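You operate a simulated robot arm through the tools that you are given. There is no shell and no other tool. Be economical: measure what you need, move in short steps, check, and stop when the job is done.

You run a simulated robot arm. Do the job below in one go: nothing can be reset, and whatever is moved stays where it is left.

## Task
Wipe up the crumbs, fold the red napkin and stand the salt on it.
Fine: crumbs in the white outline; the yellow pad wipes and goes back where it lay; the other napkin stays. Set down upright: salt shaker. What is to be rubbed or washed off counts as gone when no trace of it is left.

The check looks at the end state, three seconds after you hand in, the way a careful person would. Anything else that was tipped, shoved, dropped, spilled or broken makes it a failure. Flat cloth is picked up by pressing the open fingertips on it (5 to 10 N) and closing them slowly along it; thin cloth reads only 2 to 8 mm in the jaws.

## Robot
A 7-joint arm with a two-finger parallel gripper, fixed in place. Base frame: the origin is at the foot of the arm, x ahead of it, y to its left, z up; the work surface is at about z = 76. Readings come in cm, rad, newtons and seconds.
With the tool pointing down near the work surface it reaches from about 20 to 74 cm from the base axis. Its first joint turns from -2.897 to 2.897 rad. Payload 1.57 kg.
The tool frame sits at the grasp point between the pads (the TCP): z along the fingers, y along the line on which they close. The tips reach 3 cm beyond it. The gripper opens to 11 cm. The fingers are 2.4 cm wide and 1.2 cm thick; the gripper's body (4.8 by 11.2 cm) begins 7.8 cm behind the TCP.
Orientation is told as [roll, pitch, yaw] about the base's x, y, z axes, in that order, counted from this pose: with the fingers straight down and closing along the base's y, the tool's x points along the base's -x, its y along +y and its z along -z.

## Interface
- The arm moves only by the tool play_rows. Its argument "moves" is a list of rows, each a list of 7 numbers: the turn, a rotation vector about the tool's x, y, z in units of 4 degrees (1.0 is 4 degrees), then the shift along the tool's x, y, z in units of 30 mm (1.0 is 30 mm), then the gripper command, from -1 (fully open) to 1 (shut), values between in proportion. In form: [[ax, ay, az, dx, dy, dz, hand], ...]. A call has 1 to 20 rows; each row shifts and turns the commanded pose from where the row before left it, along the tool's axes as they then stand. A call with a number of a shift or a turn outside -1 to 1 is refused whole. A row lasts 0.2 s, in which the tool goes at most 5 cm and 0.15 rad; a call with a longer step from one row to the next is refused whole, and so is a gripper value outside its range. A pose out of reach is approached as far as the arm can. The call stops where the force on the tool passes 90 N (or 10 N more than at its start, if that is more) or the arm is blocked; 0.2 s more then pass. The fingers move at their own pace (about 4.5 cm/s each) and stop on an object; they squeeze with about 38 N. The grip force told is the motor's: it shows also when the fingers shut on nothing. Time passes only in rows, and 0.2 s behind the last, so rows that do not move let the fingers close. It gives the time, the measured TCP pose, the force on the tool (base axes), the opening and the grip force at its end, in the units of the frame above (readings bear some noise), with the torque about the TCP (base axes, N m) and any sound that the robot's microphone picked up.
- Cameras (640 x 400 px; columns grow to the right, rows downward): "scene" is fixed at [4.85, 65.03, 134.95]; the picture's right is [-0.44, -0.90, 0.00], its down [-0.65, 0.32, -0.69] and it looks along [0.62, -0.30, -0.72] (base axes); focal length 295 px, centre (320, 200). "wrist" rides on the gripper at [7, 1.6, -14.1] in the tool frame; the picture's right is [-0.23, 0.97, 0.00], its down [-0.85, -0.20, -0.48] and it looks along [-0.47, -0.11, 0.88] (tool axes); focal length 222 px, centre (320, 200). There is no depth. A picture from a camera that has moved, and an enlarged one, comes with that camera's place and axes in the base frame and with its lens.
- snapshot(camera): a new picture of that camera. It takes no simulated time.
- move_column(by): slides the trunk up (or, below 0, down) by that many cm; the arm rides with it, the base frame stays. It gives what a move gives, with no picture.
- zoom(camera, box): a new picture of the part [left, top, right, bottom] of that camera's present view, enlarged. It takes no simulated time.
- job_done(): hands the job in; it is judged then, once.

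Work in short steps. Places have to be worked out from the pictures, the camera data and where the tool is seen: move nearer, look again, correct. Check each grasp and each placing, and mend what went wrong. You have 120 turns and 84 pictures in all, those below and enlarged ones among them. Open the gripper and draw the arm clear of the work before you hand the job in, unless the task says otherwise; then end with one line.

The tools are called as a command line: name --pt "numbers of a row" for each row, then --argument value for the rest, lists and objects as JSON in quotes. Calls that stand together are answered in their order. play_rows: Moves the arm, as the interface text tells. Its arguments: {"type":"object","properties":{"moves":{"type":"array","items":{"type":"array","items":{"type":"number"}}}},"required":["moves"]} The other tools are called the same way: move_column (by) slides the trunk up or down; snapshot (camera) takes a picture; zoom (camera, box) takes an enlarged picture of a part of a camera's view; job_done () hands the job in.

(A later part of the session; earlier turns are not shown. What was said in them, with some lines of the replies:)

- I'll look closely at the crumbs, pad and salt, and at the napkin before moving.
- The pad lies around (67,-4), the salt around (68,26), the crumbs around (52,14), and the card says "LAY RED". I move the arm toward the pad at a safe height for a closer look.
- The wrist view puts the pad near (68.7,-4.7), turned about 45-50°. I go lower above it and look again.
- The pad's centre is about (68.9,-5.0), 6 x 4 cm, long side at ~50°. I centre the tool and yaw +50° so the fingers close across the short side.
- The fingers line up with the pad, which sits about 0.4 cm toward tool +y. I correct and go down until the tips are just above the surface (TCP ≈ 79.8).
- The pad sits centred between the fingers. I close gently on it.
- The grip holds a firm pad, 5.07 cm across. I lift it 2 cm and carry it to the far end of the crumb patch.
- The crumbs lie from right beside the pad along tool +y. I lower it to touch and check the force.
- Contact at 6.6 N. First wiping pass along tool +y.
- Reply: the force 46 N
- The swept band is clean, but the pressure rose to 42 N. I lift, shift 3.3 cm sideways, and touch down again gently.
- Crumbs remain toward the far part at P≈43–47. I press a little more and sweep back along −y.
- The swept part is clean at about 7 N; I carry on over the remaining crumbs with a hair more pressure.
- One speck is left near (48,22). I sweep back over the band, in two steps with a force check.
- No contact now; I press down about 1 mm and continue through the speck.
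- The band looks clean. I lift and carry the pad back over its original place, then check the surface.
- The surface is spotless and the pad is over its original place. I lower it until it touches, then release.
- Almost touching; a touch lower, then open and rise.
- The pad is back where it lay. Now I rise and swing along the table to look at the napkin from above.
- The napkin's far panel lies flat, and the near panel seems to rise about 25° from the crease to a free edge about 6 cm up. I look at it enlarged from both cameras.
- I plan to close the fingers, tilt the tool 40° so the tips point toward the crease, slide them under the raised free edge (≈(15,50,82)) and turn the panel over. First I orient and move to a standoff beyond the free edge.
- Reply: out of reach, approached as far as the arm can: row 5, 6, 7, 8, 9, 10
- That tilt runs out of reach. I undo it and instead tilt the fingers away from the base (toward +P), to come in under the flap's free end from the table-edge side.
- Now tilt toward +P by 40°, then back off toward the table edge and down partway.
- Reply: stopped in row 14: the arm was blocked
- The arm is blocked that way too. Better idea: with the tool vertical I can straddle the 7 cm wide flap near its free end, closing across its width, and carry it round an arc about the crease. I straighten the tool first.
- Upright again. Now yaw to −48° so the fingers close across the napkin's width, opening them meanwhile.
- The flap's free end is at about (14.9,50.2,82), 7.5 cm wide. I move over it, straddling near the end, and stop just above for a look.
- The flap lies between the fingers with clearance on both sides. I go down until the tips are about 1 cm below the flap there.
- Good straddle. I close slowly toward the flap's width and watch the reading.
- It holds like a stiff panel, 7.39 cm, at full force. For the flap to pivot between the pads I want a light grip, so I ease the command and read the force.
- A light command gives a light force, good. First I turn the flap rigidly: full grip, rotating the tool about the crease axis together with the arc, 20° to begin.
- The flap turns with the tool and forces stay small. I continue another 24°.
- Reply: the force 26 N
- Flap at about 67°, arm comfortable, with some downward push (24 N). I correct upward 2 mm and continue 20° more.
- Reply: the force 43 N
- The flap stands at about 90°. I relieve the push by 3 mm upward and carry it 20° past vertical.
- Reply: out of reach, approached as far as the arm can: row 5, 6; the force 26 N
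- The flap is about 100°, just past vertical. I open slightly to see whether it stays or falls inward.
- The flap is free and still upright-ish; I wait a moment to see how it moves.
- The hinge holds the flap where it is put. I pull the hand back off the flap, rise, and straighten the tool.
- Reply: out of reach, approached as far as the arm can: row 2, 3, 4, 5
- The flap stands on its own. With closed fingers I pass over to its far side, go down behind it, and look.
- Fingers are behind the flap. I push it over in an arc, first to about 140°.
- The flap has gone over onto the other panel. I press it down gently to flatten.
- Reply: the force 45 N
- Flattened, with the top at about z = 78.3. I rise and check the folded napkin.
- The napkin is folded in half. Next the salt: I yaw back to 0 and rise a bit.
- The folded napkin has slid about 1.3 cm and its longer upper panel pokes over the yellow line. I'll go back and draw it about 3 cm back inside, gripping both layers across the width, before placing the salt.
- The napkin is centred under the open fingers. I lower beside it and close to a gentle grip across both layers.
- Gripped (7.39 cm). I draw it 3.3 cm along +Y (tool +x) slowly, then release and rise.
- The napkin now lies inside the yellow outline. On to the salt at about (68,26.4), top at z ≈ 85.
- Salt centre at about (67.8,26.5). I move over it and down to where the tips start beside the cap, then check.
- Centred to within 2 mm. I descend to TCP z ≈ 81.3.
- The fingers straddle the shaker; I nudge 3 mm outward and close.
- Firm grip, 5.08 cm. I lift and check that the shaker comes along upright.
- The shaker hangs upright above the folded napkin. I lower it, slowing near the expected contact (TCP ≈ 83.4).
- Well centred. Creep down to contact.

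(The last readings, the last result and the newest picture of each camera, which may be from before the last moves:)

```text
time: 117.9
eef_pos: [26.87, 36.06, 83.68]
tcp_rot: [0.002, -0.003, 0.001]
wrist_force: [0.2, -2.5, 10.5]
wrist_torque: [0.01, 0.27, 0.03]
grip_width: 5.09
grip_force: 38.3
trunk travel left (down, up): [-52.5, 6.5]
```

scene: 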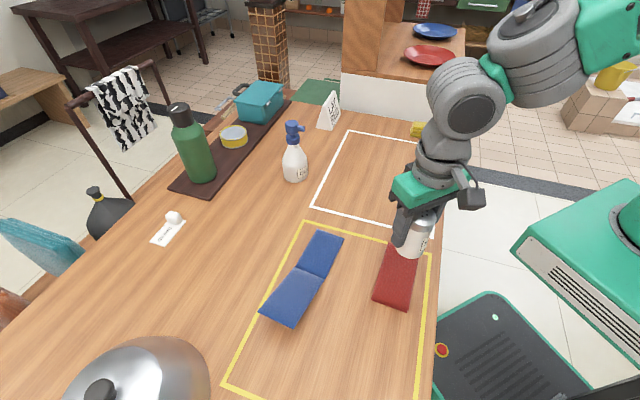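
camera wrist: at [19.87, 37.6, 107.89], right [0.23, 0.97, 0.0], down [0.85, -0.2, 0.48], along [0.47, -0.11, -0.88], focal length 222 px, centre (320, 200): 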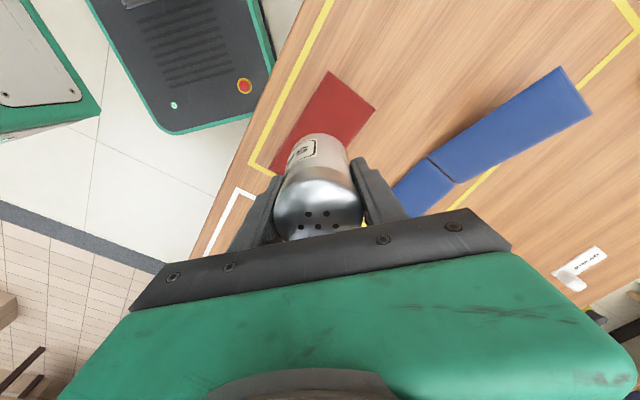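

Contact at 10 N. I release gently and watch before lifting.

play_rows --pt "0 0 0 0 0 -0.01 0.2" --pt "0 0 0 0 0 0 0.05" --pt "0 0 0 0 0 0 -0.1" --pt "0 0 0 0 0 0 -0.4" --pt "0 0 0 0 0 0 -0.7" --pt "0 0 0 0 0 0 -1" --pt "0 0 0 0 0 0 -1"

zoom --camera "scene" --box '[330, 205, 460, 315]'

```text
time: 119.5
eef_pos: [26.85, 36.06, 83.73]
tcp_rot: [-0.001, -0.001, -0.004]
wrist_force: [-0.1, 0.2, 0.3]
wrist_torque: [-0.01, 0.02, 0.01]
grip_width: 11.02
grip_force: 0.1
trunk travel left (down, up): [-52.5, 6.5]
```

```text
3.64 times, centred on (395, 260) of scene
camera zoom: at [4.85, 65.03, 134.95], right [-0.44, -0.9, 0.0], down [-0.65, 0.32, -0.69], along [0.62, -0.3, -0.72], focal length 1073 px, centre (47, -18)
```

zoom: 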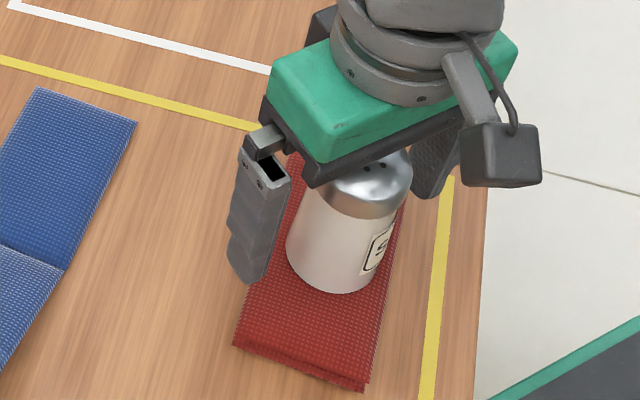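

Released. I rise straight up and move clear, then inspect everything.

play_rows --pt "0 0 0 0 0 -0.4 -1" --pt "0 0 0 0 0 -0.7 -1" --pt "0 0 0 0 0 -1 -1" --pt "0 0 0 0 0 -1 -1" --pt "0 0 0 0 0 -1 -1" --pt "0 0 0 0 0 -1 -1" --pt "0 0 0 0 0 -1 -1" --pt "0 0 0 0 -0.9 -0.3 -1" --pt "0 0 0 0 -0.9 0 -1" --pt "0 0 0 0 -0.9 0 -1" --pt "0 0 0 0 -0.9 0 -1" --pt "0 0 0 -0.5 -0.9 0 -1" --pt "0 0 0 -0.5 -0.9 0 -1" --pt "0 0 0 -0.5 -0.9 0 -1" --pt "0 0 0 0 0 0 -1"

snapshot --camera "scene"

zoom --camera "scene" --box '[330, 205, 460, 315]'

zoom --camera "scene" --box '[310, 100, 460, 240]'

```text
time: 122.7
eef_pos: [31.01, 17.29, 102.83]
tcp_rot: [0.0, -0.001, -0.002]
wrist_force: [0.1, -0.2, 0.7]
wrist_torque: [0.01, -0.01, -0.03]
grip_width: 11.02
grip_force: 0.0
trunk travel left (down, up): [-52.5, 6.5]
```

```text
17 pictures are left
```

scene: 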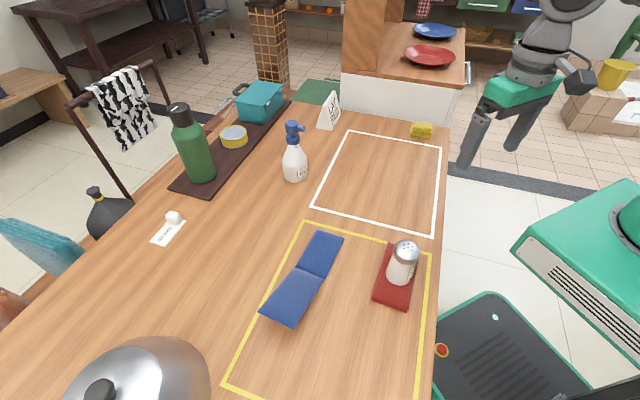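

```text
3.64 times, centred on (395, 260) of scene
camera zoom: at [4.85, 65.03, 134.95], right [-0.44, -0.9, 0.0], down [-0.65, 0.32, -0.69], along [0.62, -0.3, -0.72], focal length 1073 px, centre (47, -18)
```

zoom: 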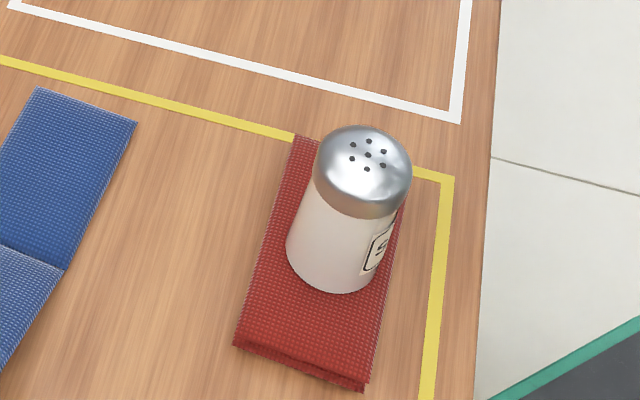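

```text
2.86 times, centred on (385, 170) of scene
camera zoom: at [4.85, 65.03, 134.95], right [-0.44, -0.9, 0.0], down [-0.65, 0.32, -0.69], along [0.62, -0.3, -0.72], focal length 843 px, centre (134, 286)
```

zoom: 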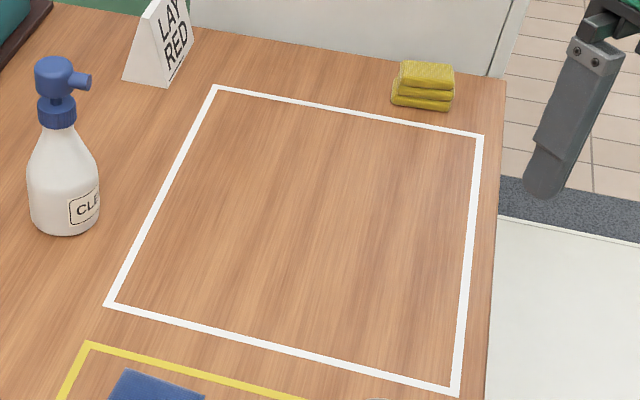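

The surface is spotless and the pad is in its place. The red napkin is folded inside the outline with the salt standing on it, the blue napkin is untouched, and the arm is open and clear. I hand in.

job_done

```text
The job is handed in.
```

I wiped up the crumbs, put the pad back where it lay, folded the red napkin and stood the salt upright on it; folding slid the napkin slightly over the yellow line, so I pulled it back inside before placing the salt.
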